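You operate a simulated robot arm through the tools that you are given. There is no shell and no other tool. Be economical: measure what you need, move in short steps, check, and stop when the job is done.

Carry out the task below with a simulated robot arm. There is one attempt and no reset: what you move stays moved.

JOB
Take the small beaker on the black bench and put it away on the top of the brown bench. Take the clear jar from the steel bench and leave it on the middle shelf of the steel shelving. Press the blue zero button three times. Take the teal slide from the oak bench and leave it on the blue plate. Put one of the small plates from the speckled bench on the slate bench. Put the carton labelled "small" from the speckled bench on the top of the island bench and the carton marked "medium" on the top of the grey bench. Take the beaker from the ledge of the wall unit and leave it on top of the green slide there. Any order will do. Set down upright: small beaker, clear jar, carton, beaker.

The check looks at the end state, three seconds after you hand in, the way a careful person would. Anything else that was tipped, shoved, dropped, spilled or broken makes it a failure.

ROBOT AND FRAMES
A 6-joint arm with a two-finger gripper on a trunk, on a base that drives. Base frame: it is fixed to the floor where the robot stands at the start and does not move with it; the origin is under the middle of the robot, x ahead of it, y to its left, z up; the surface under the hand at the start is at about z = 0.88. Readings come in m, degrees, newtons and seconds.
With the tool pointing down near the work surface it reaches from about 0.16 to 0.62 m from the robot's upright axis, wherever it stands. Its first joint turns from -166.0 to 166.0 degrees. Places, roughly: beaker [3, 7.75, 1]; blue plate (13x9x3 cm) [-2.4, 0.1, 0.9]; blue zero button [-2.5, 0.5, 1]; clear jar (6x6x10 cm) [2.1, -2.5, 0.9]; empty purple carton, empty teal carton, full blue  [-1.75, 3, 1]; middle shelf of the steel shelving [4.3, -2.8, 1]; slate bench [-2.3, 5.7, 0.9]; slide [3.5, 7.75, 1]; small beaker (5x5x8 cm) [0.5, -0.2, 0.9]; small plate [-1.5, 3.25, 1]; teal slide (8x4x2 cm) [-3.6, 0.5, 0.9]; top of the brown bench [3.4, 5.4, 0.9]; top of the grey bench [-2.9, 2.2, 0.8]; top of the island bench [1.1, 5.4, 0.9]. Payload 2.45 kg.
Tool frame: the origin (TCP) lies between the finger pads and is the grasp point; the fingertips stand 0.026 m ahead of it; z points along the fingers, y is the line along which they close. The gripper opens to 0.096 m. The gripper's body begins 0.069 m behind the TCP.
Orientation is that of the tool frame in the base frame, as a unit quaternion [w, x, y, z]. With the fingers straight down and closing along the base's y, the tool's x points along the base's -x, its y along +y and its z along -z.

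CONTROLS
- The arm moves only by the tool step_arm. Its argument "increments" is a list of rows, each a list of 6 numbers: the shift along the tool's x, y, z in units of 400 mm (1.0 is 400 mm), then the turn, a rotation vector about the tool's x, y, z in units of 180 degrees (1.0 is 180 degrees). In form: [[x, y, z, wx, wy, wz], ...]. A call has 1 to 20 rows; each row is the pose to reach, as a shift and turn from the pose commanded when the call began, along the tool's axes at that moment. "grip" is the gripper command, from -1 (fully open) to 1 (shut), values between in proportion, set as the call begins (left out, the last holds). A call with a number of a shift or a turn outside -1 to 1 is refused whole. A row lasts 0.2 s, in which the tool goes at most 0.05 m and 8.6 degrees; a call with a longer step from one row to the next is refused whole, and so is a gripper value outside its range. Where a pose cannot be reached the arm comes as near as it can. A force on the tool above 40 N (or 10 N above the force at the start of the call, whichever is more), or a blocked arm, ends the call early, and 0.2 s more pass. Each finger halts on what it meets, pressing with about 31 N; the grip force reading is that of the motor and also rises with nothing between the fingers. The clock runs only during rows and for 0.2 s after the last one: add rows that repeat a pose to give the fingers time. The reply holds the time, the measured pose of the TCP, the force on the tool along the base axes, the opening and the grip force, in the units named above and with some noise, with the torque about the TCP (base axes, N m) and any sound that the robot's microphone picked up, and new pictures: "pictures" is both (left out), scene, wrist or none.
- Cameras (640 x 400 px; columns grow to the right, rows downward): "scene" is now at [0.0214, 0.1015, 1.155]; the picture's right is [-0.51, -0.86, 0.00], its down [-0.21, 0.12, -0.97] and it looks along [0.84, -0.49, -0.24] (base axes); focal length 260 px, centre (320, 200). "wrist" rides on the gripper at [0.082, 0.003, -0.098] in the tool frame; the picture's right is [-0.04, 1.00, 0.00], its down [-0.73, -0.03, -0.68] and it looks along [-0.68, -0.03, 0.73] (tool axes); focal length 256 px, centre (320, 200). There is no depth. A picture from a camera that has moved, and an enlarged one, comes with that camera's place and axes in the base frame and with its lens. The place of the scene camera against the robot may be out by one fixed shift of up to 0.012 m in any direction.
- raise_lower(by): slides the trunk up (or, below 0, down) by that many m; the arm and the scene camera ride with it, the base frame stays. It gives what a move gives, with no picture.
- steer(legs): drives the robot by 1 to 6 legs, each [ahead, turn to the left] in m and degrees, along the robot's own axes; the way and the turn of a leg run together, so that a leg with both is an arc; at most 1.5 m and 180 degrees a leg. The arm and the cameras ride along, it lands a little off, and it stops where it bumps. It gives what a move gives, and a new picture of the scene camera.
- aim_head(pan, tilt): turns the head with the scene camera to pan (to the left, within 155 degrees either way) and tilt (down, from -29 to 69), counted from straight ahead of the robot. It gives what a move gives, and a new picture of the scene camera.
- zoom(camera, box): a new picture of the part [left, top, right, bottom] of that camera's present view, enlarged. No time passes.
- close_job(): hands the job in; it is judged then, once.

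Work in short steps. Places have to be worked out from the pictures, the camera data and where the tool is seen: move nearer, look again, correct. Check each grasp and each placing, and mend what went wrong. You have 217 turns and 260 pictures in all, those below and enlarged ones among them. Open the gripper and draw the arm clear of the work before you hand the job in, unless the task says otherwise; then end with one line.

The tools are called after "Call:" by a JSON object that holds its "method" and its "body". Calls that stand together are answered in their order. step_arm: Moves the arm, as the interface text tells. Its arguments: {"type":"object","properties":{"increments":{"type":"array","items":{"type":"array","items":{"type":"number"}}},"grip":{"type":"number"},"pictures":{"type":"string","enum":["both","scene","wrist","none"]}},"required":["increments"]} The other tools are called the same way: raise_lower (by) slides the trunk up or down; steer (legs) drives the base; aim_head (pan, tilt) turns the head that bears the scene camera; zoom (camera, box) takes an enlarged picture of a part of a camera's view; close_job () hands the job in.

At the start:

```text
t: 0.0
tcp_pos: [0.4346, -0.1188, 0.9997]
orientation: [0.0, 0.0, 1.0, 0.0]
ft_force: [0.0, -0.3, 0.0]
wrist_torque: [-0.01, 0.03, -0.02]
width: 0.0958
gripper_force: 0.1
trunk travel left (down, up): [-0.15, 0.0]
robot x, y, heading: [-0.001, 0.001, 0.1]
head pan, tilt: [-30.4, 14.0]
```

scene: 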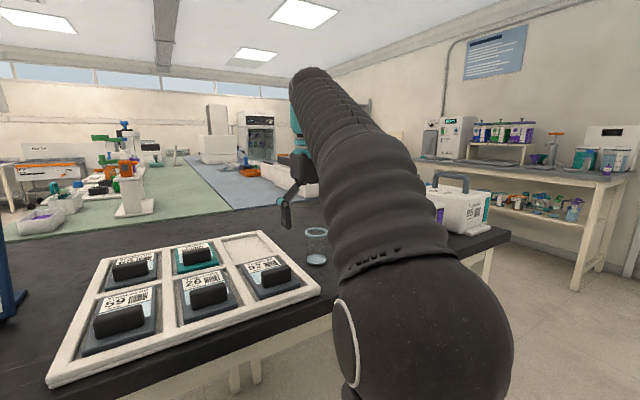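
wrist: 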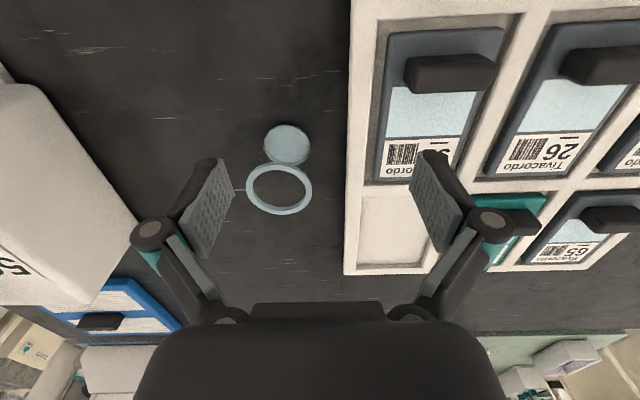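

The small beaker looks to be at about (0.475, -0.152), with its rim near z 0.96. I'll move above it with the fingers partly closed, to stay clear of the tray edge.

Call:
{"method": "step_arm", "body": {"increments": [[-0.05, -0.04, 0, 0, 0, 0], [-0.1, -0.083, 0, 0, 0, 0], [-0.1, -0.083, 0, 0, 0, 0]], "grip": -0.6, "pictures": "wrist"}}

Call:
{"method": "aim_head", "body": {"pan": 60, "tilt": 10}}

Call:
{"method": "aim_head", "body": {"pan": 140, "tilt": 10}}

Call:
{"method": "aim_head", "body": {"pan": -110, "tilt": 10}}

```text
t: 0.8
tcp_pos: [0.4733, -0.1509, 0.9979]
orientation: [0.002, 0.0, 1.0, -0.001]
ft_force: [0.3, -0.9, 0.8]
wrist_torque: [0.01, 0.03, -0.01]
width: 0.0768
gripper_force: 0.1
trunk travel left (down, up): [-0.15, 0.0]
robot x, y, heading: [0.0011, 0.0044, 0.0]
head pan, tilt: [-30.4, 14.0]
camera wrist: at [0.392, -0.1477, 1.0954], right [0.04, 1.0, 0.0], down [0.73, -0.03, 0.68], along [0.68, -0.03, -0.73], focal length 256 px, centre (320, 200)
```

wrist: 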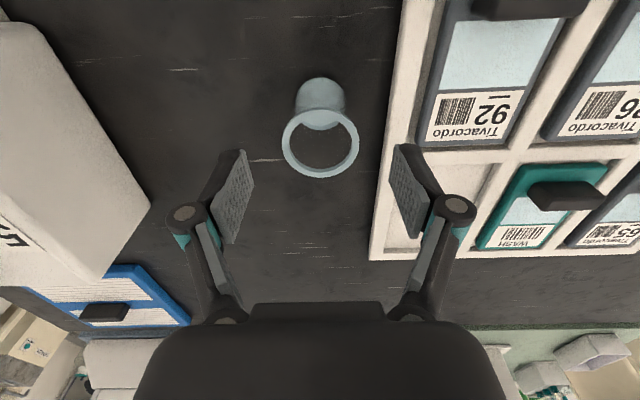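

```text
t: 2.5
tcp_pos: [0.474, -0.1505, 0.9978]
orientation: [0.002, 0.0, 1.0, -0.001]
ft_force: [0.2, 1.0, 0.2]
wrist_torque: [-0.01, 0.04, 0.03]
width: 0.0768
gripper_force: 0.0
trunk travel left (down, up): [-0.15, 0.0]
robot x, y, heading: [-0.0017, -0.0032, -0.1]
head pan, tilt: [60.0, 10.0]
camera scene: at [-0.0126, 0.2293, 1.1615], right [0.87, -0.5, 0.0], down [-0.09, -0.15, -0.98], along [0.49, 0.85, -0.17], focal length 260 px, centre (320, 200)
```

scene: 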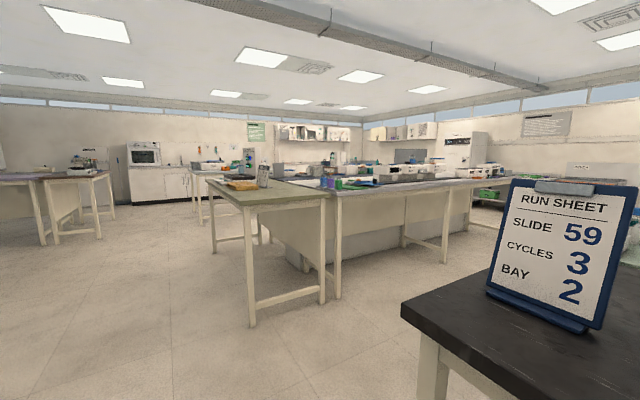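

```text
t: 4.0
tcp_pos: [0.4737, -0.1499, 0.9966]
orientation: [0.001, 0.0, 1.0, -0.001]
ft_force: [0.3, 0.4, 0.2]
wrist_torque: [0.02, 0.01, 0.01]
width: 0.0769
gripper_force: 0.0
trunk travel left (down, up): [-0.15, 0.0]
robot x, y, heading: [0.002, 0.0041, -0.0]
head pan, tilt: [140.0, 10.0]
camera scene: at [-0.1303, 0.2086, 1.1615], right [0.64, 0.77, 0.0], down [0.13, -0.11, -0.98], along [-0.75, 0.63, -0.17], focal length 260 px, centre (320, 200)
```

scene: 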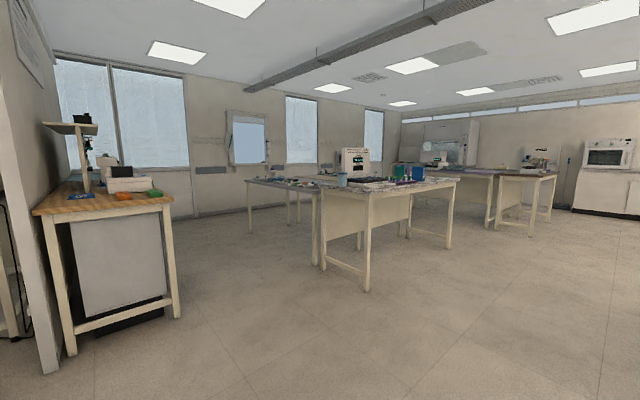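

```text
t: 7.5
tcp_pos: [0.4741, -0.1506, 0.9965]
orientation: [0.002, 0.0, 1.0, -0.001]
ft_force: [0.3, -0.1, 0.5]
wrist_torque: [0.0, 0.02, 0.0]
width: 0.0766
gripper_force: 0.1
trunk travel left (down, up): [-0.15, 0.0]
robot x, y, heading: [0.0002, 0.0011, -0.1]
head pan, tilt: [-110.0, 10.0]
camera scene: at [-0.0909, 0.0614, 1.1615], right [-0.94, 0.34, 0.0], down [0.06, 0.16, -0.98], along [-0.34, -0.93, -0.17], focal length 260 px, centre (320, 200)
```

scene: 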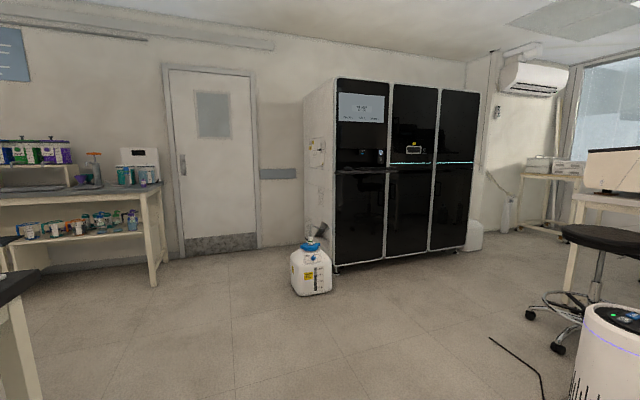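

The beaker axis is at about (0.478, -0.151), and the tray edge is at y ≈ -0.095. I'll narrow the fingers to 66 mm, go down to z ≈ 0.925, then close.

Call:
{"method": "step_arm", "body": {"increments": [[-0.01, -0.002, 0, 0, 0, 0], [-0.01, -0.002, 0.06, 0, 0, 0], [-0.01, -0.002, 0.12, 0, 0, 0], [-0.01, -0.002, 0.175, 0, 0, 0], [-0.01, -0.002, 0.175, 0, 0, 0]], "grip": -0.38, "pictures": "wrist"}}

```text
t: 8.7
tcp_pos: [0.4781, -0.1514, 0.9298]
orientation: [0.0, 0.001, 1.0, 0.0]
ft_force: [-0.2, -0.4, -0.2]
wrist_torque: [0.02, -0.03, 0.01]
width: 0.0663
gripper_force: 0.0
out of reach, approached as far as the arm can: row 1
trunk travel left (down, up): [-0.15, 0.0]
robot x, y, heading: [-0.0003, -0.0004, 0.0]
head pan, tilt: [-110.0, 10.0]
camera wrist: at [0.3973, -0.1482, 1.0289], right [0.04, 1.0, 0.0], down [0.73, -0.03, 0.68], along [0.68, -0.03, -0.73], focal length 256 px, centre (320, 200)
```

wrist: 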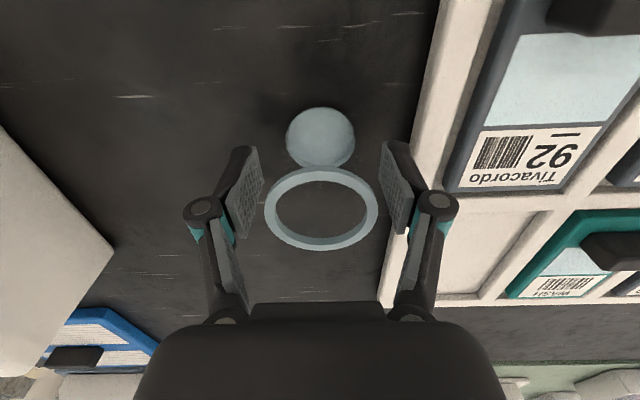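

The beaker is centred between the fingers and its rim is near z 0.948. Closing now.

Call:
{"method": "step_arm", "body": {"increments": [[0, 0, 0, 0, 0, 0], [0, 0, 0, 0, 0, 0], [0, 0, 0, 0, 0, 0]], "grip": 1, "pictures": "none"}}

Call:
{"method": "step_arm", "body": {"increments": [[0, 0, -0.03, 0, 0, 0], [0, 0, -0.08, 0, 0, 0], [0, 0, -0.15, 0, 0, 0], [0, 0, -0.22, 0, 0, 0], [0, 0, -0.3, 0, 0, 0]], "pictures": "wrist"}}

```text
t: 9.5
tcp_pos: [0.4782, -0.1519, 0.9304]
orientation: [-0.001, 0.0, 1.0, 0.0]
ft_force: [0.9, -0.1, 2.0]
wrist_torque: [-0.08, 0.02, 0.01]
width: 0.04
gripper_force: 30.7
trunk travel left (down, up): [-0.15, 0.0]
robot x, y, heading: [-0.0012, 0.0001, -0.1]
head pan, tilt: [-110.0, 10.0]
```

```text
t: 10.7
tcp_pos: [0.4703, -0.1481, 0.9992]
orientation: [0.001, 0.0, 1.0, -0.002]
ft_force: [-0.6, -0.8, -0.5]
wrist_torque: [-0.01, 0.0, -0.04]
width: 0.0402
gripper_force: 30.9
out of reach, approached as far as the arm can: row 4, 5
trunk travel left (down, up): [-0.15, 0.0]
robot x, y, heading: [0.0019, -0.0, -0.0]
head pan, tilt: [-110.0, 10.0]
camera wrist: at [0.3885, -0.1459, 1.0963], right [0.04, 1.0, 0.0], down [0.73, -0.03, 0.68], along [0.68, -0.03, -0.73], focal length 256 px, centre (320, 200)
```

wrist: 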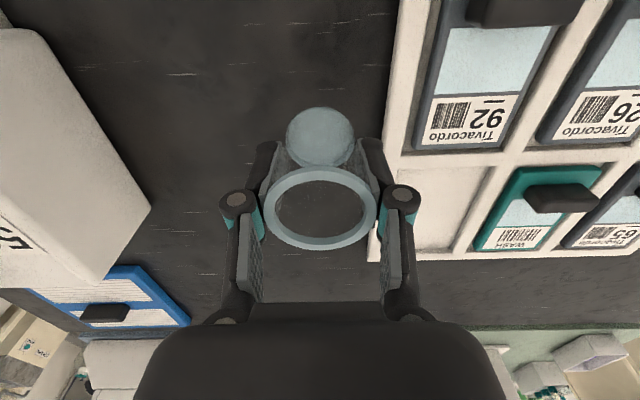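

The beaker is held at 40 mm. I'll draw it in close to the body before driving.

Call:
{"method": "step_arm", "body": {"increments": [[0.1, 0, 0, 0, 0, 0], [0.2, 0, 0, 0, 0, 0], [0.3, 0.05, 0, 0, 0, 0], [0.4, 0.1, -0.05, 0, 0, 0], [0.45, 0.2, -0.1, 0, 0, 0], [0.45, 0.25, -0.15, 0, 0, 0]], "pictures": "none"}}

Call:
{"method": "aim_head", "body": {"pan": 0, "tilt": 12}}

Call:
{"method": "aim_head", "body": {"pan": 90, "tilt": 20}}

```text
t: 12.1
tcp_pos: [0.3023, -0.0518, 1.0055]
orientation: [0.004, 0.001, 1.0, 0.0]
ft_force: [-0.4, 0.2, 0.0]
wrist_torque: [0.01, -0.02, 0.02]
width: 0.0401
gripper_force: 31.3
out of reach, approached as far as the arm can: row 4, 5, 6
trunk travel left (down, up): [-0.15, 0.0]
robot x, y, heading: [-0.0019, -0.0074, 0.0]
head pan, tilt: [-110.0, 10.0]
```

```text
t: 14.0
tcp_pos: [0.3022, -0.0515, 1.0057]
orientation: [0.004, 0.0, 1.0, -0.001]
ft_force: [0.6, -0.1, -1.2]
wrist_torque: [-0.01, -0.02, 0.01]
width: 0.0399
gripper_force: 31.4
trunk travel left (down, up): [-0.15, 0.0]
robot x, y, heading: [0.0022, -0.0013, 0.3]
head pan, tilt: [0.0, 12.0]
camera scene: at [0.0341, 0.1488, 1.1583], right [0.0, -1.0, 0.0], down [-0.21, 0.0, -0.98], along [0.98, 0.0, -0.21], focal length 260 px, centre (320, 200)
```

scene: 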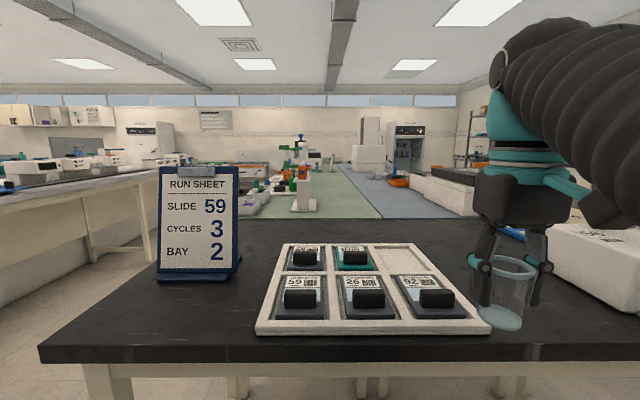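

```text
t: 15.6
tcp_pos: [0.3024, -0.0513, 1.0053]
orientation: [0.004, -0.001, 1.0, -0.001]
ft_force: [0.1, 0.3, 0.7]
wrist_torque: [0.01, 0.02, -0.02]
width: 0.0399
gripper_force: 31.2
trunk travel left (down, up): [-0.15, 0.0]
robot x, y, heading: [-0.0002, 0.0036, -0.2]
head pan, tilt: [90.0, 20.0]
camera scene: at [-0.0591, 0.242, 1.1452], right [1.0, 0.0, 0.0], down [0.0, -0.34, -0.94], along [0.0, 0.94, -0.34], focal length 260 px, centre (320, 200)
```

scene: 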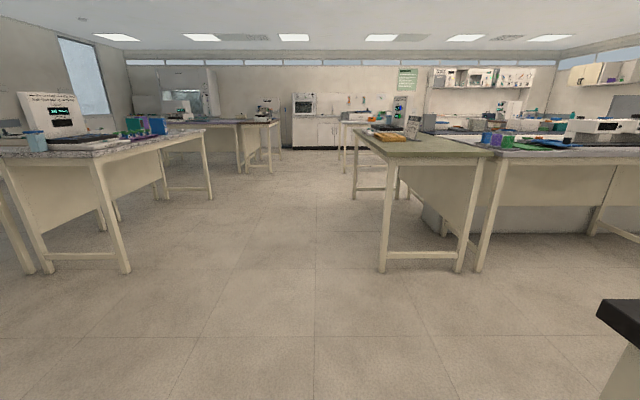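

The corridor at x between about -1.4 and 0.4 is clear. I'll back off, turn left, drive north along it and then look east.

Call:
{"method": "steer", "body": {"legs": [[-0.4, 0], [0, 90], [1.5, 0], [1.5, 0], [0.6, 0]]}}

Call:
{"method": "aim_head", "body": {"pan": -80, "tilt": 20}}

Call:
{"method": "aim_head", "body": {"pan": -20, "tilt": 15}}

Call:
{"method": "aim_head", "body": {"pan": 50, "tilt": 20}}

```text
t: 38.9
tcp_pos: [-0.2304, 3.8822, 1.006]
orientation: [0.003, -0.689, 0.725, 0.003]
ft_force: [0.1, 0.4, -0.7]
wrist_torque: [0.02, 0.02, 0.0]
width: 0.04
gripper_force: 30.8
trunk travel left (down, up): [-0.15, 0.0]
robot x, y, heading: [-0.2987, 3.5824, 87.2]
head pan, tilt: [90.0, 20.0]
camera scene: at [-0.5502, 3.5272, 1.1452], right [0.05, 1.0, 0.0], down [0.34, -0.02, -0.94], along [-0.94, 0.05, -0.34], focal length 260 px, centre (320, 200)
```

scene: 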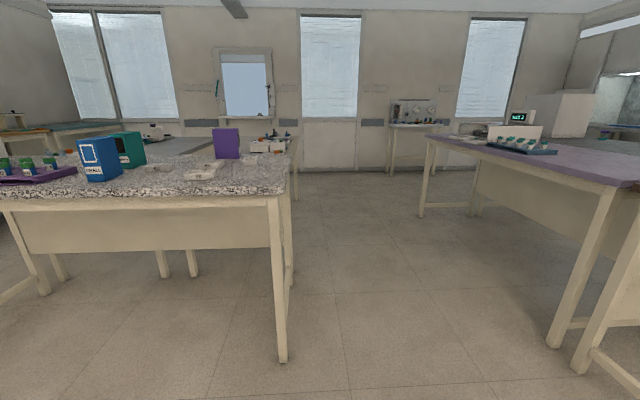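

```text
t: 41.5
tcp_pos: [-0.2315, 3.8831, 1.0048]
orientation: [0.004, -0.689, 0.725, 0.001]
ft_force: [-0.6, 0.1, -0.5]
wrist_torque: [0.02, 0.01, 0.02]
width: 0.04
gripper_force: 30.8
trunk travel left (down, up): [-0.15, 0.0]
robot x, y, heading: [-0.2984, 3.5859, 87.1]
head pan, tilt: [-80.0, 20.0]
camera scene: at [-0.3647, 3.5338, 1.1452], right [0.12, -0.99, 0.0], down [-0.34, -0.04, -0.94], along [0.93, 0.12, -0.34], focal length 260 px, centre (320, 200)
```

scene: 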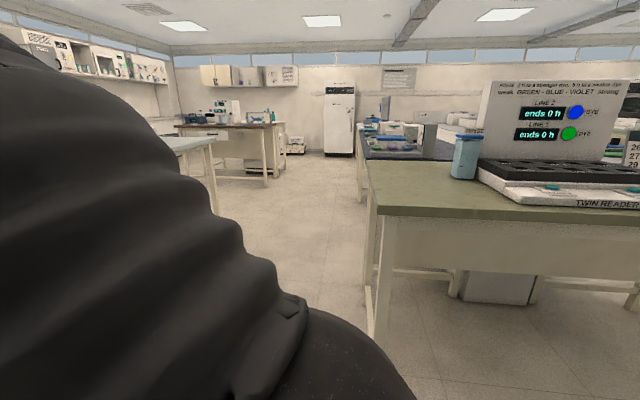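

```text
t: 42.8
tcp_pos: [-0.2308, 3.8825, 1.0052]
orientation: [0.004, -0.689, 0.724, 0.002]
ft_force: [-0.4, -0.1, -0.3]
wrist_torque: [0.01, 0.03, -0.01]
width: 0.04
gripper_force: 30.5
trunk travel left (down, up): [-0.15, 0.0]
robot x, y, heading: [-0.2995, 3.5799, 86.9]
head pan, tilt: [-20.0, 15.0]
camera scene: at [-0.4207, 3.6083, 1.1534], right [0.92, -0.39, 0.0], down [-0.1, -0.24, -0.97], along [0.38, 0.89, -0.26], focal length 260 px, centre (320, 200)
```

scene: 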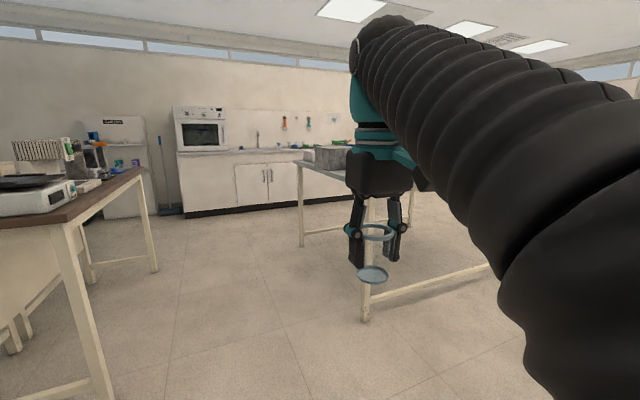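

```text
t: 44.2
tcp_pos: [-0.2312, 3.8822, 1.0054]
orientation: [0.003, -0.689, 0.725, 0.002]
ft_force: [-0.5, -1.0, -0.2]
wrist_torque: [0.02, 0.0, 0.0]
width: 0.04
gripper_force: 30.8
trunk travel left (down, up): [-0.15, 0.0]
robot x, y, heading: [-0.2998, 3.5834, 87.3]
head pan, tilt: [50.0, 20.0]
camera scene: at [-0.5253, 3.5859, 1.1452], right [0.68, 0.73, 0.0], down [0.25, -0.23, -0.94], along [-0.69, 0.64, -0.34], focal length 260 px, centre (320, 200)
```

scene: 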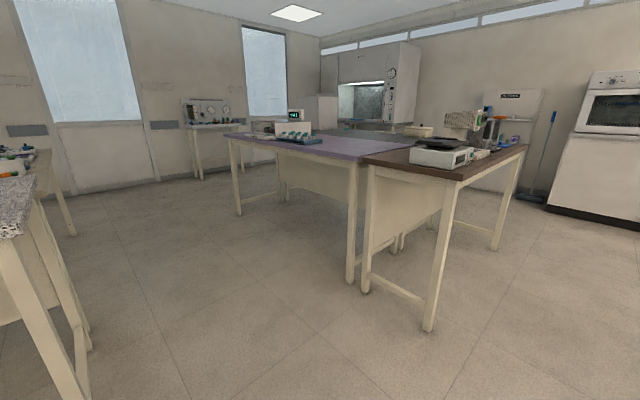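

The aisle at y between about 3.4 and 4.8 runs east, with the island at x 0.4–2.1 and the brown bench from x≈3.2. I'll drive to about (2.65, 4.1) and look at the brown bench.

Call:
{"method": "steer", "body": {"legs": [[0.5, 0], [0, -87], [1.5, 0], [1.4, 0], [0, 60]]}}

Call:
{"method": "aim_head", "body": {"pan": -10, "tilt": 14}}

```text
t: 66.8
tcp_pos: [2.7723, 4.4208, 1.0049]
orientation: [0.003, -0.514, 0.858, 0.0]
ft_force: [0.2, 0.5, -1.8]
wrist_torque: [0.0, 0.01, 0.0]
width: 0.0402
gripper_force: 31.1
trunk travel left (down, up): [-0.15, 0.0]
robot x, y, heading: [2.5816, 4.1807, 62.1]
head pan, tilt: [50.0, 20.0]
camera scene: at [2.3829, 4.2779, 1.1452], right [0.93, 0.37, 0.0], down [0.13, -0.32, -0.94], along [-0.35, 0.87, -0.34], focal length 260 px, centre (320, 200)
```

scene: 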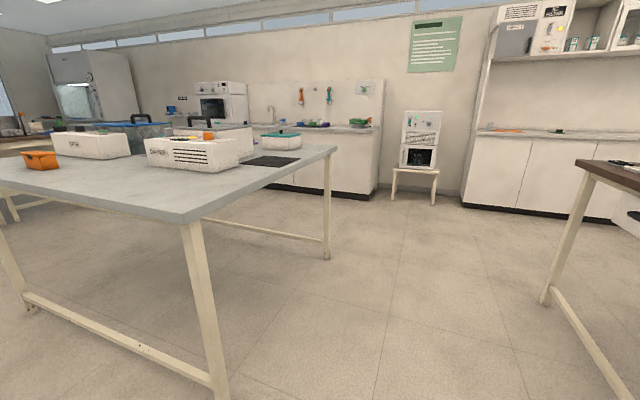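

```text
t: 68.1
tcp_pos: [2.7727, 4.4211, 1.0052]
orientation: [0.002, -0.514, 0.858, 0.001]
ft_force: [-0.3, 0.9, 0.2]
wrist_torque: [0.0, 0.04, 0.02]
width: 0.0402
gripper_force: 31.3
trunk travel left (down, up): [-0.15, 0.0]
robot x, y, heading: [2.5838, 4.1828, 62.2]
head pan, tilt: [-10.0, 14.0]
camera scene: at [2.4752, 4.265, 1.155], right [0.79, -0.62, 0.0], down [-0.15, -0.19, -0.97], along [0.6, 0.76, -0.24], focal length 260 px, centre (320, 200)
```

scene: 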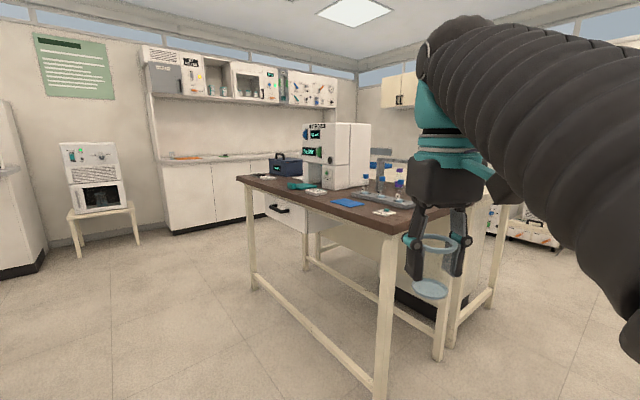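

The brown bench's south-west part looks fairly free. Zooming to see its contents.

Call:
{"method": "zoom", "body": {"camera": "scene", "box": [230, 110, 450, 250]}}

```text
2.86 times, centred on (340, 180) of scene
camera zoom: at [2.4752, 4.265, 1.155], right [0.79, -0.62, 0.0], down [-0.15, -0.19, -0.97], along [0.6, 0.76, -0.24], focal length 744 px, centre (263, 257)
```

zoom: 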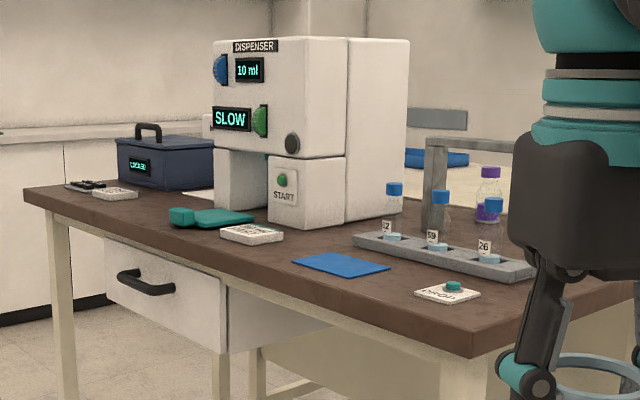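

The rest of the top (x > 3.5, south side) is hidden by the arm. I'll go to the south side for a view and placement.

Call:
{"method": "steer", "body": {"legs": [[0, -62], [1.15, 0], [0, 90]]}}

Call:
{"method": "aim_head", "body": {"pan": -10, "tilt": 30}}

```text
t: 80.5
tcp_pos: [3.8182, 4.4615, 1.005]
orientation: [0.003, -0.69, 0.724, 0.002]
ft_force: [-0.4, 0.3, -0.1]
wrist_torque: [0.0, -0.01, -0.01]
width: 0.0403
gripper_force: 31.1
trunk travel left (down, up): [-0.15, 0.0]
robot x, y, heading: [3.7511, 4.1613, 87.2]
head pan, tilt: [-10.0, 14.0]
camera scene: at [3.6136, 4.1915, 1.155], right [0.98, -0.22, 0.0], down [-0.05, -0.24, -0.97], along [0.21, 0.95, -0.24], focal length 260 px, centre (320, 200)
```

scene: 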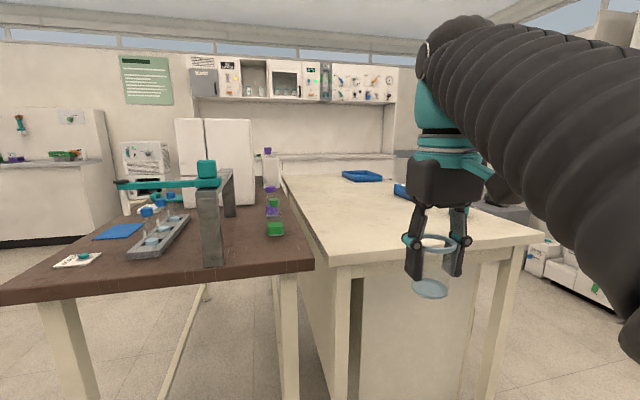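

```text
t: 81.3
tcp_pos: [3.8179, 4.4612, 1.004]
orientation: [0.004, -0.69, 0.724, 0.002]
ft_force: [0.0, 0.8, -0.5]
wrist_torque: [0.01, 0.01, 0.0]
width: 0.0401
gripper_force: 31.1
trunk travel left (down, up): [-0.15, 0.0]
robot x, y, heading: [3.7531, 4.1604, 87.2]
head pan, tilt: [-10.0, 30.0]
camera scene: at [3.613, 4.1886, 1.1292], right [0.98, -0.22, 0.0], down [-0.11, -0.49, -0.87], along [0.19, 0.85, -0.5], focal length 260 px, centre (320, 200)
```

scene: 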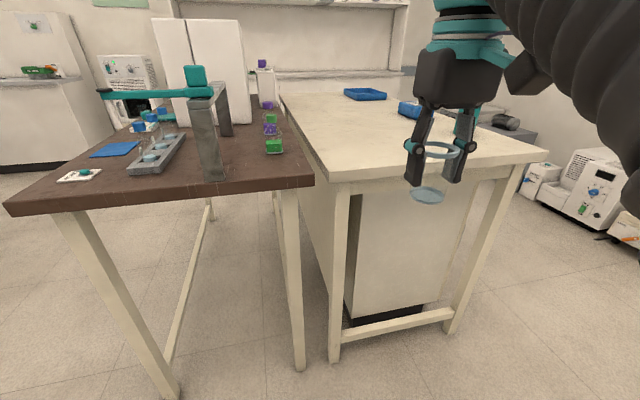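

The brown bench is narrow (x about 3.12–3.72), and its south-east corner near (3.61, 4.81) is free. I'll creep forward 0.13 m to reach it.

Call:
{"method": "steer", "body": {"legs": [[0.13, 0]]}}

```text
t: 82.6
tcp_pos: [3.825, 4.5914, 1.0049]
orientation: [0.003, -0.69, 0.724, 0.002]
ft_force: [-0.4, 0.4, -0.2]
wrist_torque: [0.01, -0.05, -0.03]
width: 0.0402
gripper_force: 31.1
trunk travel left (down, up): [-0.15, 0.0]
robot x, y, heading: [3.7579, 4.2891, 87.0]
head pan, tilt: [-10.0, 30.0]
camera scene: at [3.6192, 4.3189, 1.1292], right [0.98, -0.22, 0.0], down [-0.11, -0.49, -0.87], along [0.19, 0.84, -0.5], focal length 260 px, centre (320, 200)
```

scene: 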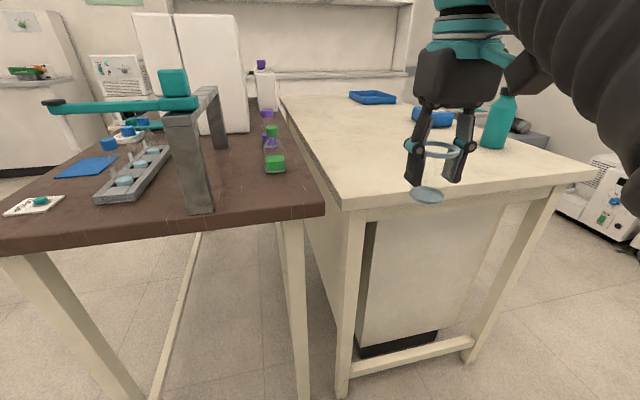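

The target spot is (3.61, 4.79), between the post and the green cube. I'll move sideways first, then forward over it, staying at height.

Call:
{"method": "step_arm", "body": {"increments": [[0, 0.11, 0, 0, 0, 0], [0, 0.22, 0, 0, 0, 0], [0, 0.33, 0, 0, 0, 0], [0, 0.44, 0, 0, 0, 0], [0, 0.561, 0, 0, 0, 0], [-0.12, 0.561, 0, 0, 0, 0], [-0.24, 0.561, 0, 0, 0, 0], [-0.36, 0.561, 0, 0, 0, 0], [-0.471, 0.561, 0, 0, 0, 0], [-0.471, 0.561, 0, 0, 0, 0]]}}

```text
t: 84.8
tcp_pos: [3.6109, 4.7859, 0.9943]
orientation: [0.005, -0.69, 0.724, 0.003]
ft_force: [-0.3, 0.0, -1.2]
wrist_torque: [-0.02, 0.01, -0.02]
width: 0.0402
gripper_force: 31.3
out of reach, approached as far as the arm can: row 9, 10
trunk travel left (down, up): [-0.15, 0.0]
robot x, y, heading: [3.7549, 4.2922, 87.2]
head pan, tilt: [-10.0, 30.0]
camera scene: at [3.6191, 4.3189, 1.1291], right [0.98, -0.22, 0.0], down [-0.11, -0.49, -0.87], along [0.19, 0.84, -0.5], focal length 260 px, centre (320, 200)
camera wrist: at [3.6041, 4.7037, 1.091], right [-1.0, 0.09, 0.0], down [0.06, 0.72, 0.69], along [0.06, 0.68, -0.73], focal length 256 px, centre (320, 200)
```

scene: 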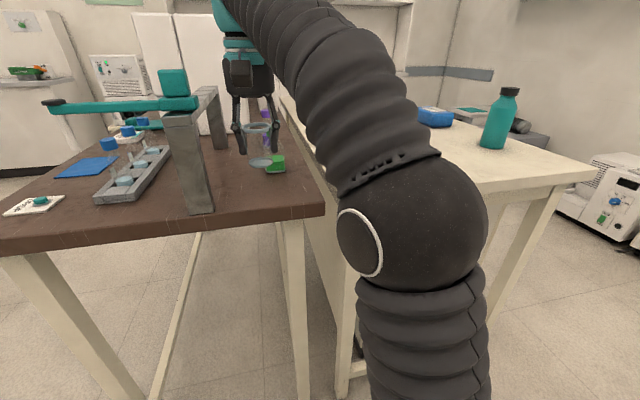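
wrist: 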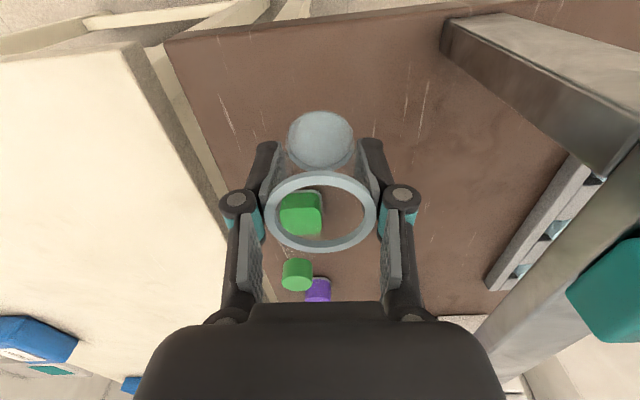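

The spot is clear: the green cube starts at y ≈ 4.875. Lowering to just above the expected contact height.

Call:
{"method": "step_arm", "body": {"increments": [[0, 0, 0.04, 0, 0, 0], [0, 0, 0.08, 0, 0, 0], [0, 0, 0.12, 0, 0, 0], [0, 0, 0.14, 0, 0, 0], [0, 0, 0.14, 0, 0, 0]], "pictures": "wrist"}}

```text
t: 86.0
tcp_pos: [3.6118, 4.7859, 0.9371]
orientation: [0.004, -0.69, 0.723, 0.003]
ft_force: [1.1, 0.4, -0.9]
wrist_torque: [0.05, -0.01, -0.02]
width: 0.0402
gripper_force: 31.1
trunk travel left (down, up): [-0.15, 0.0]
robot x, y, heading: [3.7594, 4.2934, 87.1]
head pan, tilt: [-10.0, 30.0]
camera wrist: at [3.6046, 4.7036, 1.0351], right [-1.0, 0.09, 0.0], down [0.06, 0.73, 0.68], along [0.06, 0.68, -0.73], focal length 256 px, centre (320, 200)
```

wrist: 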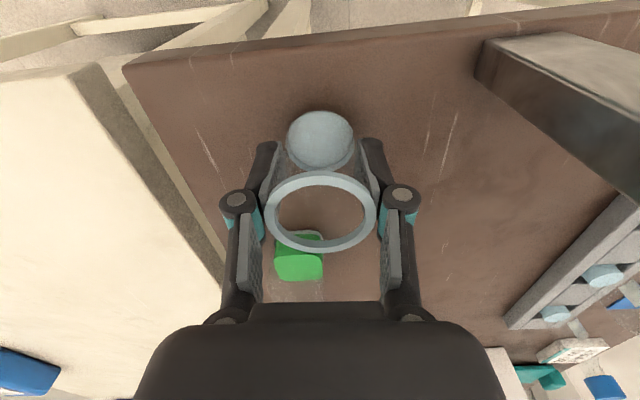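

Now at 0.937. Going down in small steps to feel for contact.

Call:
{"method": "step_arm", "body": {"increments": [[0, 0, 0.008, 0, 0, 0], [0, 0, 0.014, 0, 0, 0], [0, 0, 0.018, 0, 0, 0], [0, 0, 0.018, 0, 0, 0]], "pictures": "none"}}

```text
t: 87.0
tcp_pos: [3.6122, 4.7861, 0.9302]
orientation: [0.004, -0.69, 0.723, 0.002]
ft_force: [-0.7, 1.1, 4.4]
wrist_torque: [-0.02, 0.02, -0.01]
width: 0.0401
gripper_force: 31.3
trunk travel left (down, up): [-0.15, 0.0]
robot x, y, heading: [3.7562, 4.2912, 87.2]
head pan, tilt: [-10.0, 30.0]
```

Light contact of about 4 N at 0.930 means the beaker is on the bench. Opening modestly and lifting away.

Call:
{"method": "step_arm", "body": {"increments": [[0, 0, 0, 0, 0, 0], [0, 0, 0, 0, 0, 0]], "grip": -0.4, "pictures": "none"}}

Call:
{"method": "step_arm", "body": {"increments": [[0, 0, -0.05, 0, 0, 0], [0, 0, -0.1, 0, 0, 0], [0, 0, -0.17, 0, 0, 0], [0.1, 0, -0.17, 0, 0, 0], [0.2, 0, -0.17, 0, 0, 0], [0.3, 0, -0.17, 0, 0, 0], [0.4, 0, -0.17, 0, 0, 0]]}}

```text
t: 87.6
tcp_pos: [3.6111, 4.7857, 0.9294]
orientation: [0.002, -0.69, 0.724, 0.001]
ft_force: [-1.1, -0.5, -0.2]
wrist_torque: [0.01, -0.01, 0.02]
width: 0.0671
gripper_force: 0.1
trunk travel left (down, up): [-0.15, 0.0]
robot x, y, heading: [3.7582, 4.2942, 87.3]
head pan, tilt: [-10.0, 30.0]
```

```text
t: 89.2
tcp_pos: [3.6033, 4.6268, 0.9954]
orientation: [0.003, -0.69, 0.724, 0.002]
ft_force: [-1.3, 1.2, -0.5]
wrist_torque: [-0.07, -0.05, -0.03]
width: 0.0672
gripper_force: 0.1
out of reach, approached as far as the arm can: row 3
trunk travel left (down, up): [-0.15, 0.0]
robot x, y, heading: [3.7578, 4.2898, 87.3]
head pan, tilt: [-10.0, 30.0]
camera scene: at [3.619, 4.3193, 1.1291], right [0.98, -0.22, 0.0], down [-0.11, -0.49, -0.87], along [0.19, 0.84, -0.5], focal length 260 px, centre (320, 200)
camera wrist: at [3.5961, 4.5443, 1.0936], right [-1.0, 0.09, 0.0], down [0.06, 0.73, 0.68], along [0.06, 0.68, -0.73], focal length 256 px, centre (320, 200)
```

scene: 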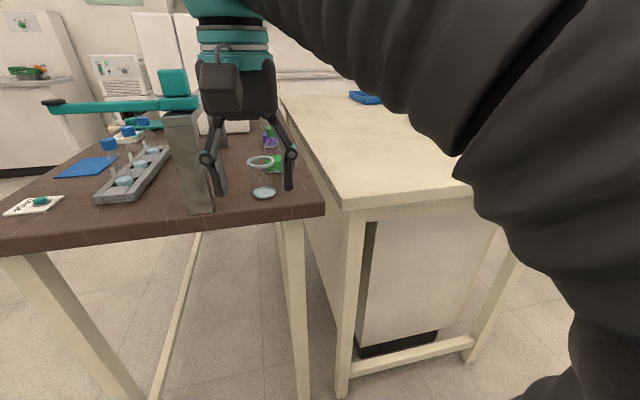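
wrist: 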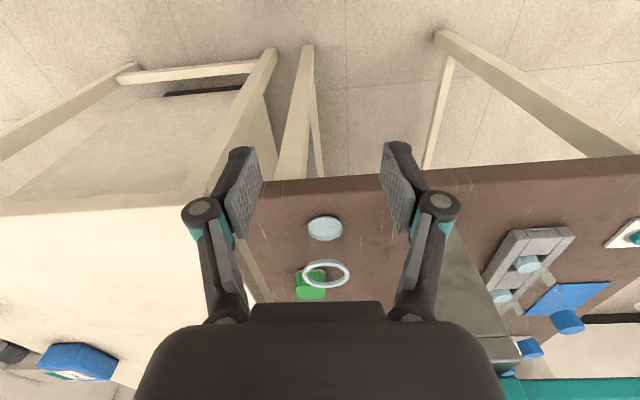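

The beaker stands upright on the brown bench. I'll tuck the arm, go round to the aisle between the island and the brown bench, and head north to the wall unit.

Call:
{"method": "step_arm", "body": {"increments": [[0.02, -0.11, 0, 0, 0, 0], [0.04, -0.22, 0, 0, 0, 0], [0.06, -0.32, 0, 0, 0, 0]], "grip": -1, "pictures": "none"}}

Call:
{"method": "steer", "body": {"legs": [[-0.15, 0], [0, 92.8], [1.12, 0], [0, -90], [1.5, 0], [0.6, 0]]}}

Call:
{"method": "aim_head", "body": {"pan": -5, "tilt": 10}}

```text
t: 90.0
tcp_pos: [3.7298, 4.5978, 0.9987]
orientation: [0.004, -0.69, 0.724, 0.001]
ft_force: [-0.5, 0.3, -0.4]
wrist_torque: [-0.01, -0.02, -0.03]
width: 0.0959
gripper_force: 0.0
trunk travel left (down, up): [-0.15, 0.0]
robot x, y, heading: [3.759, 4.2913, 87.5]
head pan, tilt: [-10.0, 30.0]
```

```text
t: 114.4
tcp_pos: [2.582, 6.4969, 0.9999]
orientation: [-0.004, 0.71, -0.704, -0.002]
ft_force: [0.1, -0.2, -0.6]
wrist_torque: [-0.01, -0.02, 0.02]
width: 0.0962
gripper_force: 0.0
trunk travel left (down, up): [-0.15, 0.0]
robot x, y, heading: [2.6313, 6.194, 90.2]
head pan, tilt: [-10.0, 30.0]
camera scene: at [2.4868, 6.212, 1.1292], right [0.99, -0.17, 0.0], down [-0.08, -0.49, -0.87], along [0.15, 0.85, -0.5], focal length 260 px, centre (320, 200)
```

scene: 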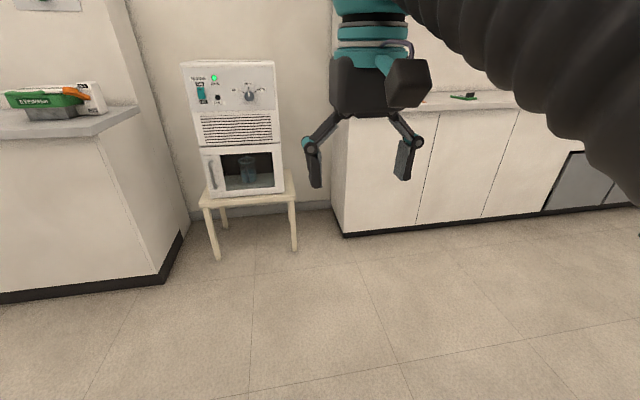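

```text
t: 115.3
tcp_pos: [2.5821, 6.4944, 0.9989]
orientation: [-0.004, 0.709, -0.705, -0.002]
ft_force: [0.2, 0.5, 0.3]
wrist_torque: [-0.02, 0.03, -0.04]
width: 0.0959
gripper_force: 0.1
trunk travel left (down, up): [-0.15, 0.0]
robot x, y, heading: [2.6311, 6.194, 90.1]
head pan, tilt: [-5.0, 10.0]
camera scene: at [2.4792, 6.2156, 1.1614], right [1.0, -0.08, 0.0], down [-0.01, -0.17, -0.98], along [0.08, 0.98, -0.17], focal length 260 px, centre (320, 200)
```

scene: 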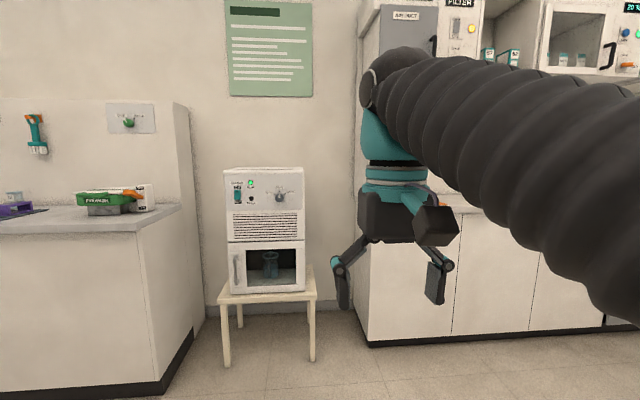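

The wall unit front is at y≈7.6, from x≈2.9. I'll move in front of it, to about (3.25, 7.0).

Call:
{"method": "steer", "body": {"legs": [[0.75, 0], [0, -90], [0.62, 0], [0, 90]]}}

Call:
{"method": "aim_head", "body": {"pan": 0, "tilt": 15}}

```text
t: 130.0
tcp_pos: [3.2155, 7.2326, 0.9985]
orientation: [0.003, -0.7, 0.714, 0.002]
ft_force: [-0.3, 0.3, -0.2]
wrist_torque: [0.02, -0.01, -0.05]
width: 0.096
gripper_force: 0.1
trunk travel left (down, up): [-0.15, 0.0]
robot x, y, heading: [3.2554, 6.9275, 88.8]
head pan, tilt: [-5.0, 10.0]
camera scene: at [3.1064, 6.9549, 1.1615], right [0.99, -0.11, 0.0], down [-0.02, -0.17, -0.98], along [0.11, 0.98, -0.17], focal length 260 px, centre (320, 200)
```

scene: 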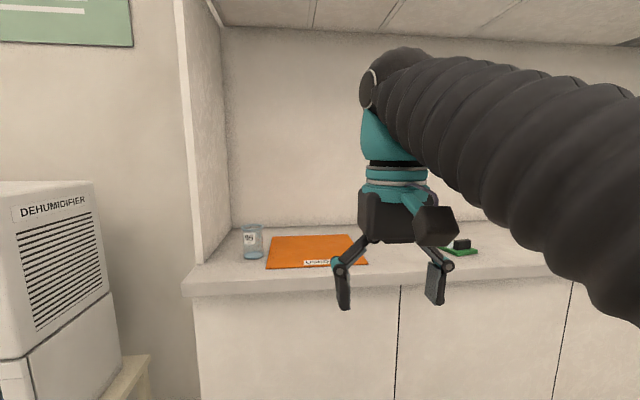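

```text
t: 130.7
tcp_pos: [3.2159, 7.2329, 0.998]
orientation: [0.003, -0.7, 0.714, 0.002]
ft_force: [0.0, -0.5, -0.4]
wrist_torque: [-0.02, 0.0, 0.0]
width: 0.0959
gripper_force: 0.1
trunk travel left (down, up): [-0.15, 0.0]
robot x, y, heading: [3.2539, 6.9297, 88.9]
head pan, tilt: [0.0, 15.0]
camera scene: at [3.0984, 6.9559, 1.1534], right [1.0, -0.02, 0.0], down [-0.01, -0.26, -0.97], along [0.02, 0.97, -0.26], focal length 260 px, centre (320, 200)
```

scene: 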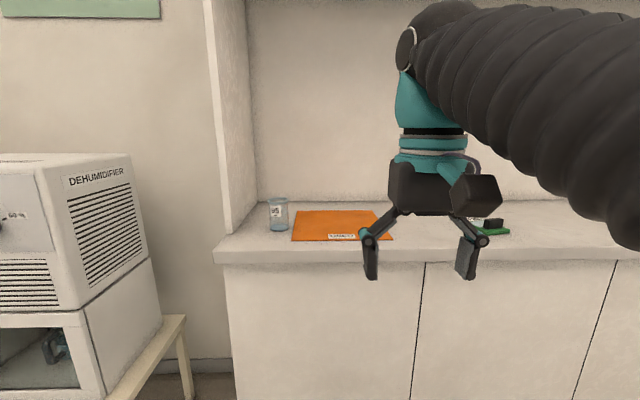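

I'll zoom on the beaker and the green slide.

Call:
{"method": "zoom", "body": {"camera": "scene", "box": [460, 190, 540, 250]}}

Call:
{"method": "zoom", "body": {"camera": "scene", "box": [220, 170, 400, 280]}}

```text
6.67 times, centred on (500, 220) of scene
camera zoom: at [3.0984, 6.9559, 1.1534], right [1.0, -0.02, 0.0], down [-0.01, -0.26, -0.97], along [0.02, 0.97, -0.26], focal length 1737 px, centre (-880, 67)
```

zoom: 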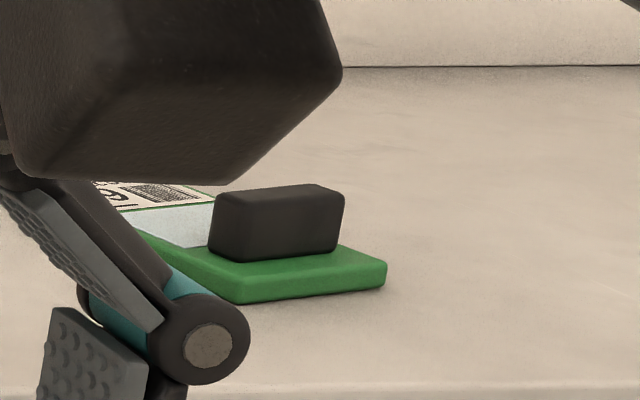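

```text
3.56 times, centred on (310, 225) of scene
camera zoom: at [3.0984, 6.9559, 1.1534], right [1.0, -0.02, 0.0], down [-0.01, -0.26, -0.97], along [0.02, 0.97, -0.26], focal length 926 px, centre (356, 111)
```

zoom: 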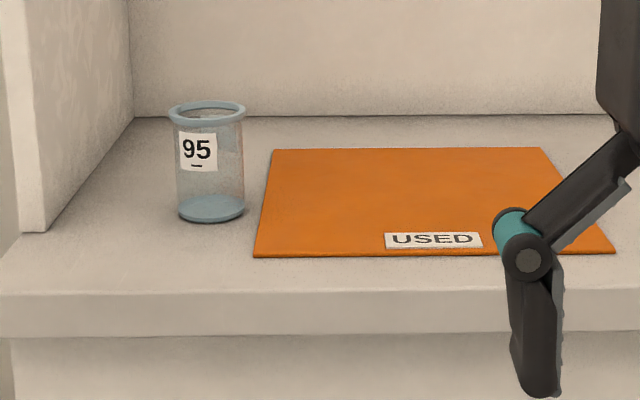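

The beaker (marked 95) stands left of an orange "USED" sheet. The slide has a handle at its near end and a glass area behind it. Moving forward to within reach and taking a wrist view.

Call:
{"method": "steer", "body": {"legs": [[0.27, 0]]}}

Call:
{"method": "step_arm", "body": {"increments": [[0, 0, 0, 0, 0, 0]], "pictures": "wrist"}}

```text
t: 132.6
tcp_pos: [3.2183, 7.5011, 0.9987]
orientation: [0.003, -0.702, 0.713, 0.002]
ft_force: [0.3, 0.5, 0.5]
wrist_torque: [-0.01, 0.0, -0.01]
width: 0.096
gripper_force: 0.0
trunk travel left (down, up): [-0.15, 0.0]
robot x, y, heading: [3.26, 7.1965, 88.9]
head pan, tilt: [0.0, 15.0]
camera scene: at [3.1032, 7.2239, 1.1534], right [1.0, -0.02, 0.0], down [0.0, -0.26, -0.97], along [0.02, 0.97, -0.26], focal length 260 px, centre (320, 200)
```

scene: 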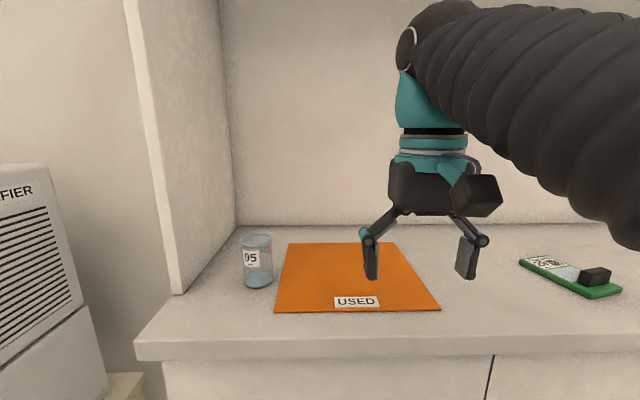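

```text
t: 133.0
tcp_pos: [3.2199, 7.5015, 0.9993]
orientation: [0.005, -0.702, 0.713, 0.002]
ft_force: [-0.1, 0.3, -0.6]
wrist_torque: [0.02, 0.03, -0.01]
width: 0.0961
gripper_force: 0.0
trunk travel left (down, up): [-0.15, 0.0]
robot x, y, heading: [3.2612, 7.1969, 89.0]
head pan, tilt: [0.0, 15.0]
camera wrist: at [3.2155, 7.4182, 1.0964], right [-1.0, 0.06, 0.0], down [0.04, 0.73, 0.68], along [0.04, 0.68, -0.73], focal length 256 px, centre (320, 200)
```

wrist: 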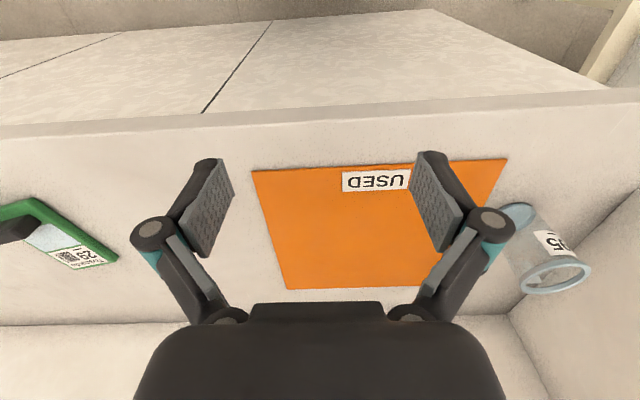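

Triangulating both views puts the beaker at about (3.0, 7.645), rim z≈0.963 and ledge ≈0.89. I'll move sideways in front of it, then forward to straddle it.

Call:
{"method": "step_arm", "body": {"increments": [[0, 0.11, 0, 0, 0, 0], [0, 0.22, 0, 0, 0, 0], [0, 0.33, 0, 0, 0, 0], [0, 0.44, 0, 0, 0, 0], [0, 0.55, 0, 0, 0, 0], [-0.05, 0.556, 0, 0, 0, 0], [-0.05, 0.556, 0, 0, 0, 0]], "grip": -0.45, "pictures": "wrist"}}

```text
t: 134.6
tcp_pos: [2.9975, 7.5242, 0.9991]
orientation: [0.004, -0.701, 0.713, 0.003]
ft_force: [-0.4, -1.2, 0.2]
wrist_torque: [-0.01, -0.03, 0.01]
width: 0.0696
gripper_force: 0.0
trunk travel left (down, up): [-0.15, 0.0]
robot x, y, heading: [3.2569, 7.1983, 88.8]
head pan, tilt: [0.0, 15.0]
camera wrist: at [2.9929, 7.4425, 1.0959], right [-1.0, 0.06, 0.0], down [0.04, 0.73, 0.68], along [0.04, 0.68, -0.73], focal length 256 px, centre (320, 200)
```

wrist: 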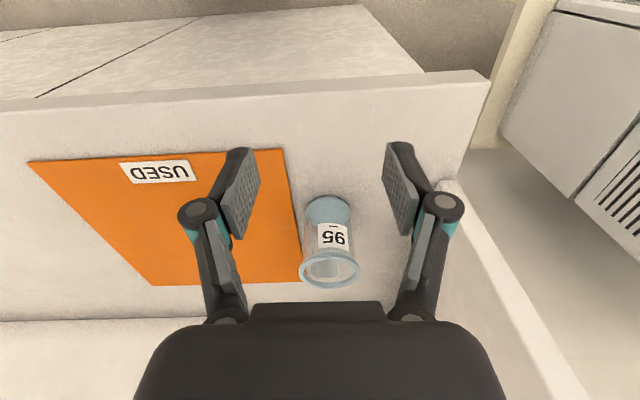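

The base sits at (2.996, 7.65). Moving forward, then down around it.

Call:
{"method": "step_arm", "body": {"increments": [[-0.1, 0.003, 0, 0, 0, 0], [-0.2, 0.006, 0, 0, 0, 0], [-0.315, 0.008, 0, 0, 0, 0], [-0.315, 0.008, 0.05, 0, 0, 0], [-0.315, 0.008, 0.1, 0, 0, 0], [-0.315, 0.008, 0.14, 0, 0, 0], [-0.315, 0.008, 0.14, 0, 0, 0]], "pictures": "wrist"}}

```text
t: 136.2
tcp_pos: [2.9959, 7.6502, 0.9419]
orientation: [0.004, -0.701, 0.713, 0.003]
ft_force: [1.2, 0.0, 0.2]
wrist_torque: [0.0, 0.03, -0.02]
width: 0.0697
gripper_force: 0.0
out of reach, approached as far as the arm can: row 3
trunk travel left (down, up): [-0.15, 0.0]
robot x, y, heading: [3.2618, 7.193, 88.6]
head pan, tilt: [0.0, 15.0]
camera wrist: at [2.9924, 7.5683, 1.0401], right [-1.0, 0.06, 0.0], down [0.04, 0.73, 0.68], along [0.04, 0.68, -0.73], focal length 256 px, centre (320, 200)
```

wrist: 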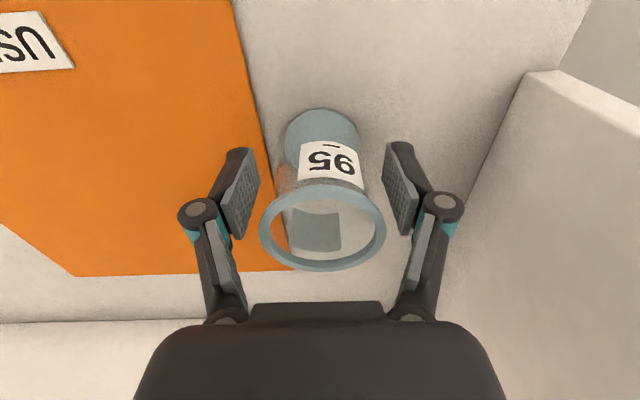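

It's well centred. Closing, then lifting.

Call:
{"method": "step_arm", "body": {"increments": [[0, 0, 0, 0, 0, 0], [0, 0, 0, 0, 0, 0], [0, 0, 0, 0, 0, 0]], "grip": 1, "pictures": "none"}}

Call:
{"method": "step_arm", "body": {"increments": [[0, 0, -0.03, 0, 0, 0], [0, 0, -0.08, 0, 0, 0], [0, 0, -0.14, 0, 0, 0], [0.1, 0, -0.14, 0, 0, 0], [0.2, 0, -0.14, 0, 0, 0], [0.3, 0, -0.14, 0, 0, 0]], "pictures": "wrist"}}

```text
t: 137.0
tcp_pos: [2.9968, 7.6501, 0.9421]
orientation: [0.004, -0.701, 0.713, 0.003]
ft_force: [-0.2, 1.2, 2.2]
wrist_torque: [0.01, 0.07, -0.03]
width: 0.0517
gripper_force: 30.7
trunk travel left (down, up): [-0.15, 0.0]
robot x, y, heading: [3.2594, 7.2, 89.0]
head pan, tilt: [0.0, 15.0]
```

```text
t: 138.4
tcp_pos: [2.9962, 7.5316, 1.0002]
orientation: [0.004, -0.701, 0.713, 0.001]
ft_force: [-0.2, 1.3, -1.4]
wrist_torque: [-0.06, -0.04, -0.01]
width: 0.0519
gripper_force: 31.2
out of reach, approached as far as the arm can: row 3
trunk travel left (down, up): [-0.15, 0.0]
robot x, y, heading: [3.2592, 7.1947, 89.0]
head pan, tilt: [0.0, 15.0]
camera wrist: at [2.9925, 7.4494, 1.0972], right [-1.0, 0.06, 0.0], down [0.04, 0.73, 0.68], along [0.04, 0.68, -0.73], focal length 256 px, centre (320, 200)
```

wrist: 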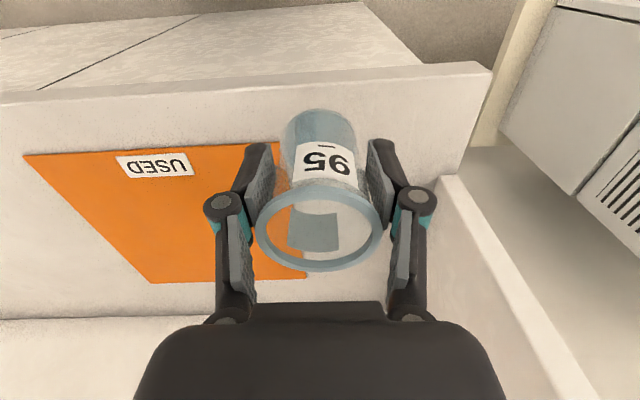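

Held at 52 mm. Carrying it right at height, to x≈3.42, for a wrist view of the slide.

Call:
{"method": "step_arm", "body": {"increments": [[0, -0.11, 0, 0, 0, 0], [0, -0.22, 0, 0, 0, 0], [0, -0.33, 0, 0, 0, 0], [0, -0.44, 0, 0, 0, 0], [0, -0.55, 0, 0, 0, 0], [0, -0.66, 0, 0, 0, 0], [0, -0.77, 0, 0, 0, 0], [0, -0.88, 0, 0, 0, 0], [0.02, -0.99, 0, 0, 0, 0], [0.02, -0.99, 0, 0, 0, 0]]}}

```text
t: 140.6
tcp_pos: [3.3905, 7.5166, 1.0002]
orientation: [0.004, -0.702, 0.713, 0.002]
ft_force: [-0.1, -0.4, -0.9]
wrist_torque: [-0.02, -0.01, 0.02]
width: 0.0513
gripper_force: 31.0
trunk travel left (down, up): [-0.15, 0.0]
robot x, y, heading: [3.2555, 7.1984, 88.8]
head pan, tilt: [0.0, 15.0]
camera scene: at [3.1032, 7.2239, 1.1534], right [1.0, -0.02, 0.0], down [0.0, -0.26, -0.97], along [0.02, 0.97, -0.26], focal length 260 px, centre (320, 200)
camera wrist: at [3.3863, 7.4339, 1.0985], right [-1.0, 0.06, 0.0], down [0.04, 0.73, 0.69], along [0.04, 0.68, -0.73], focal length 256 px, centre (320, 200)
```

scene: 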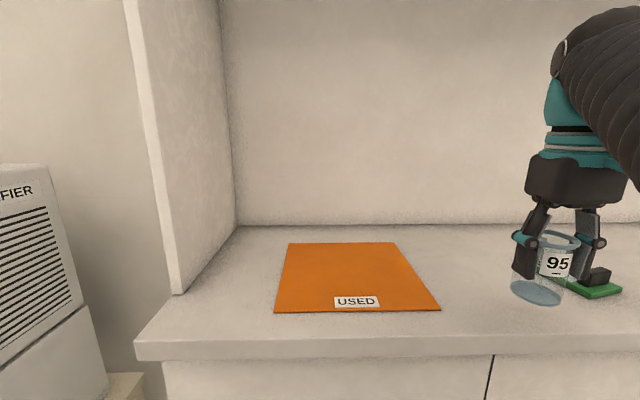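
wrist: 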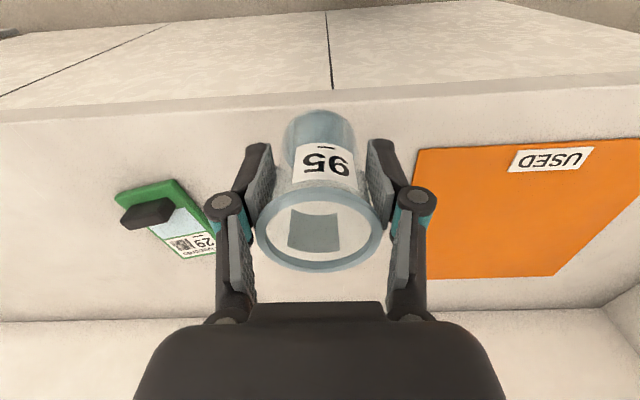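

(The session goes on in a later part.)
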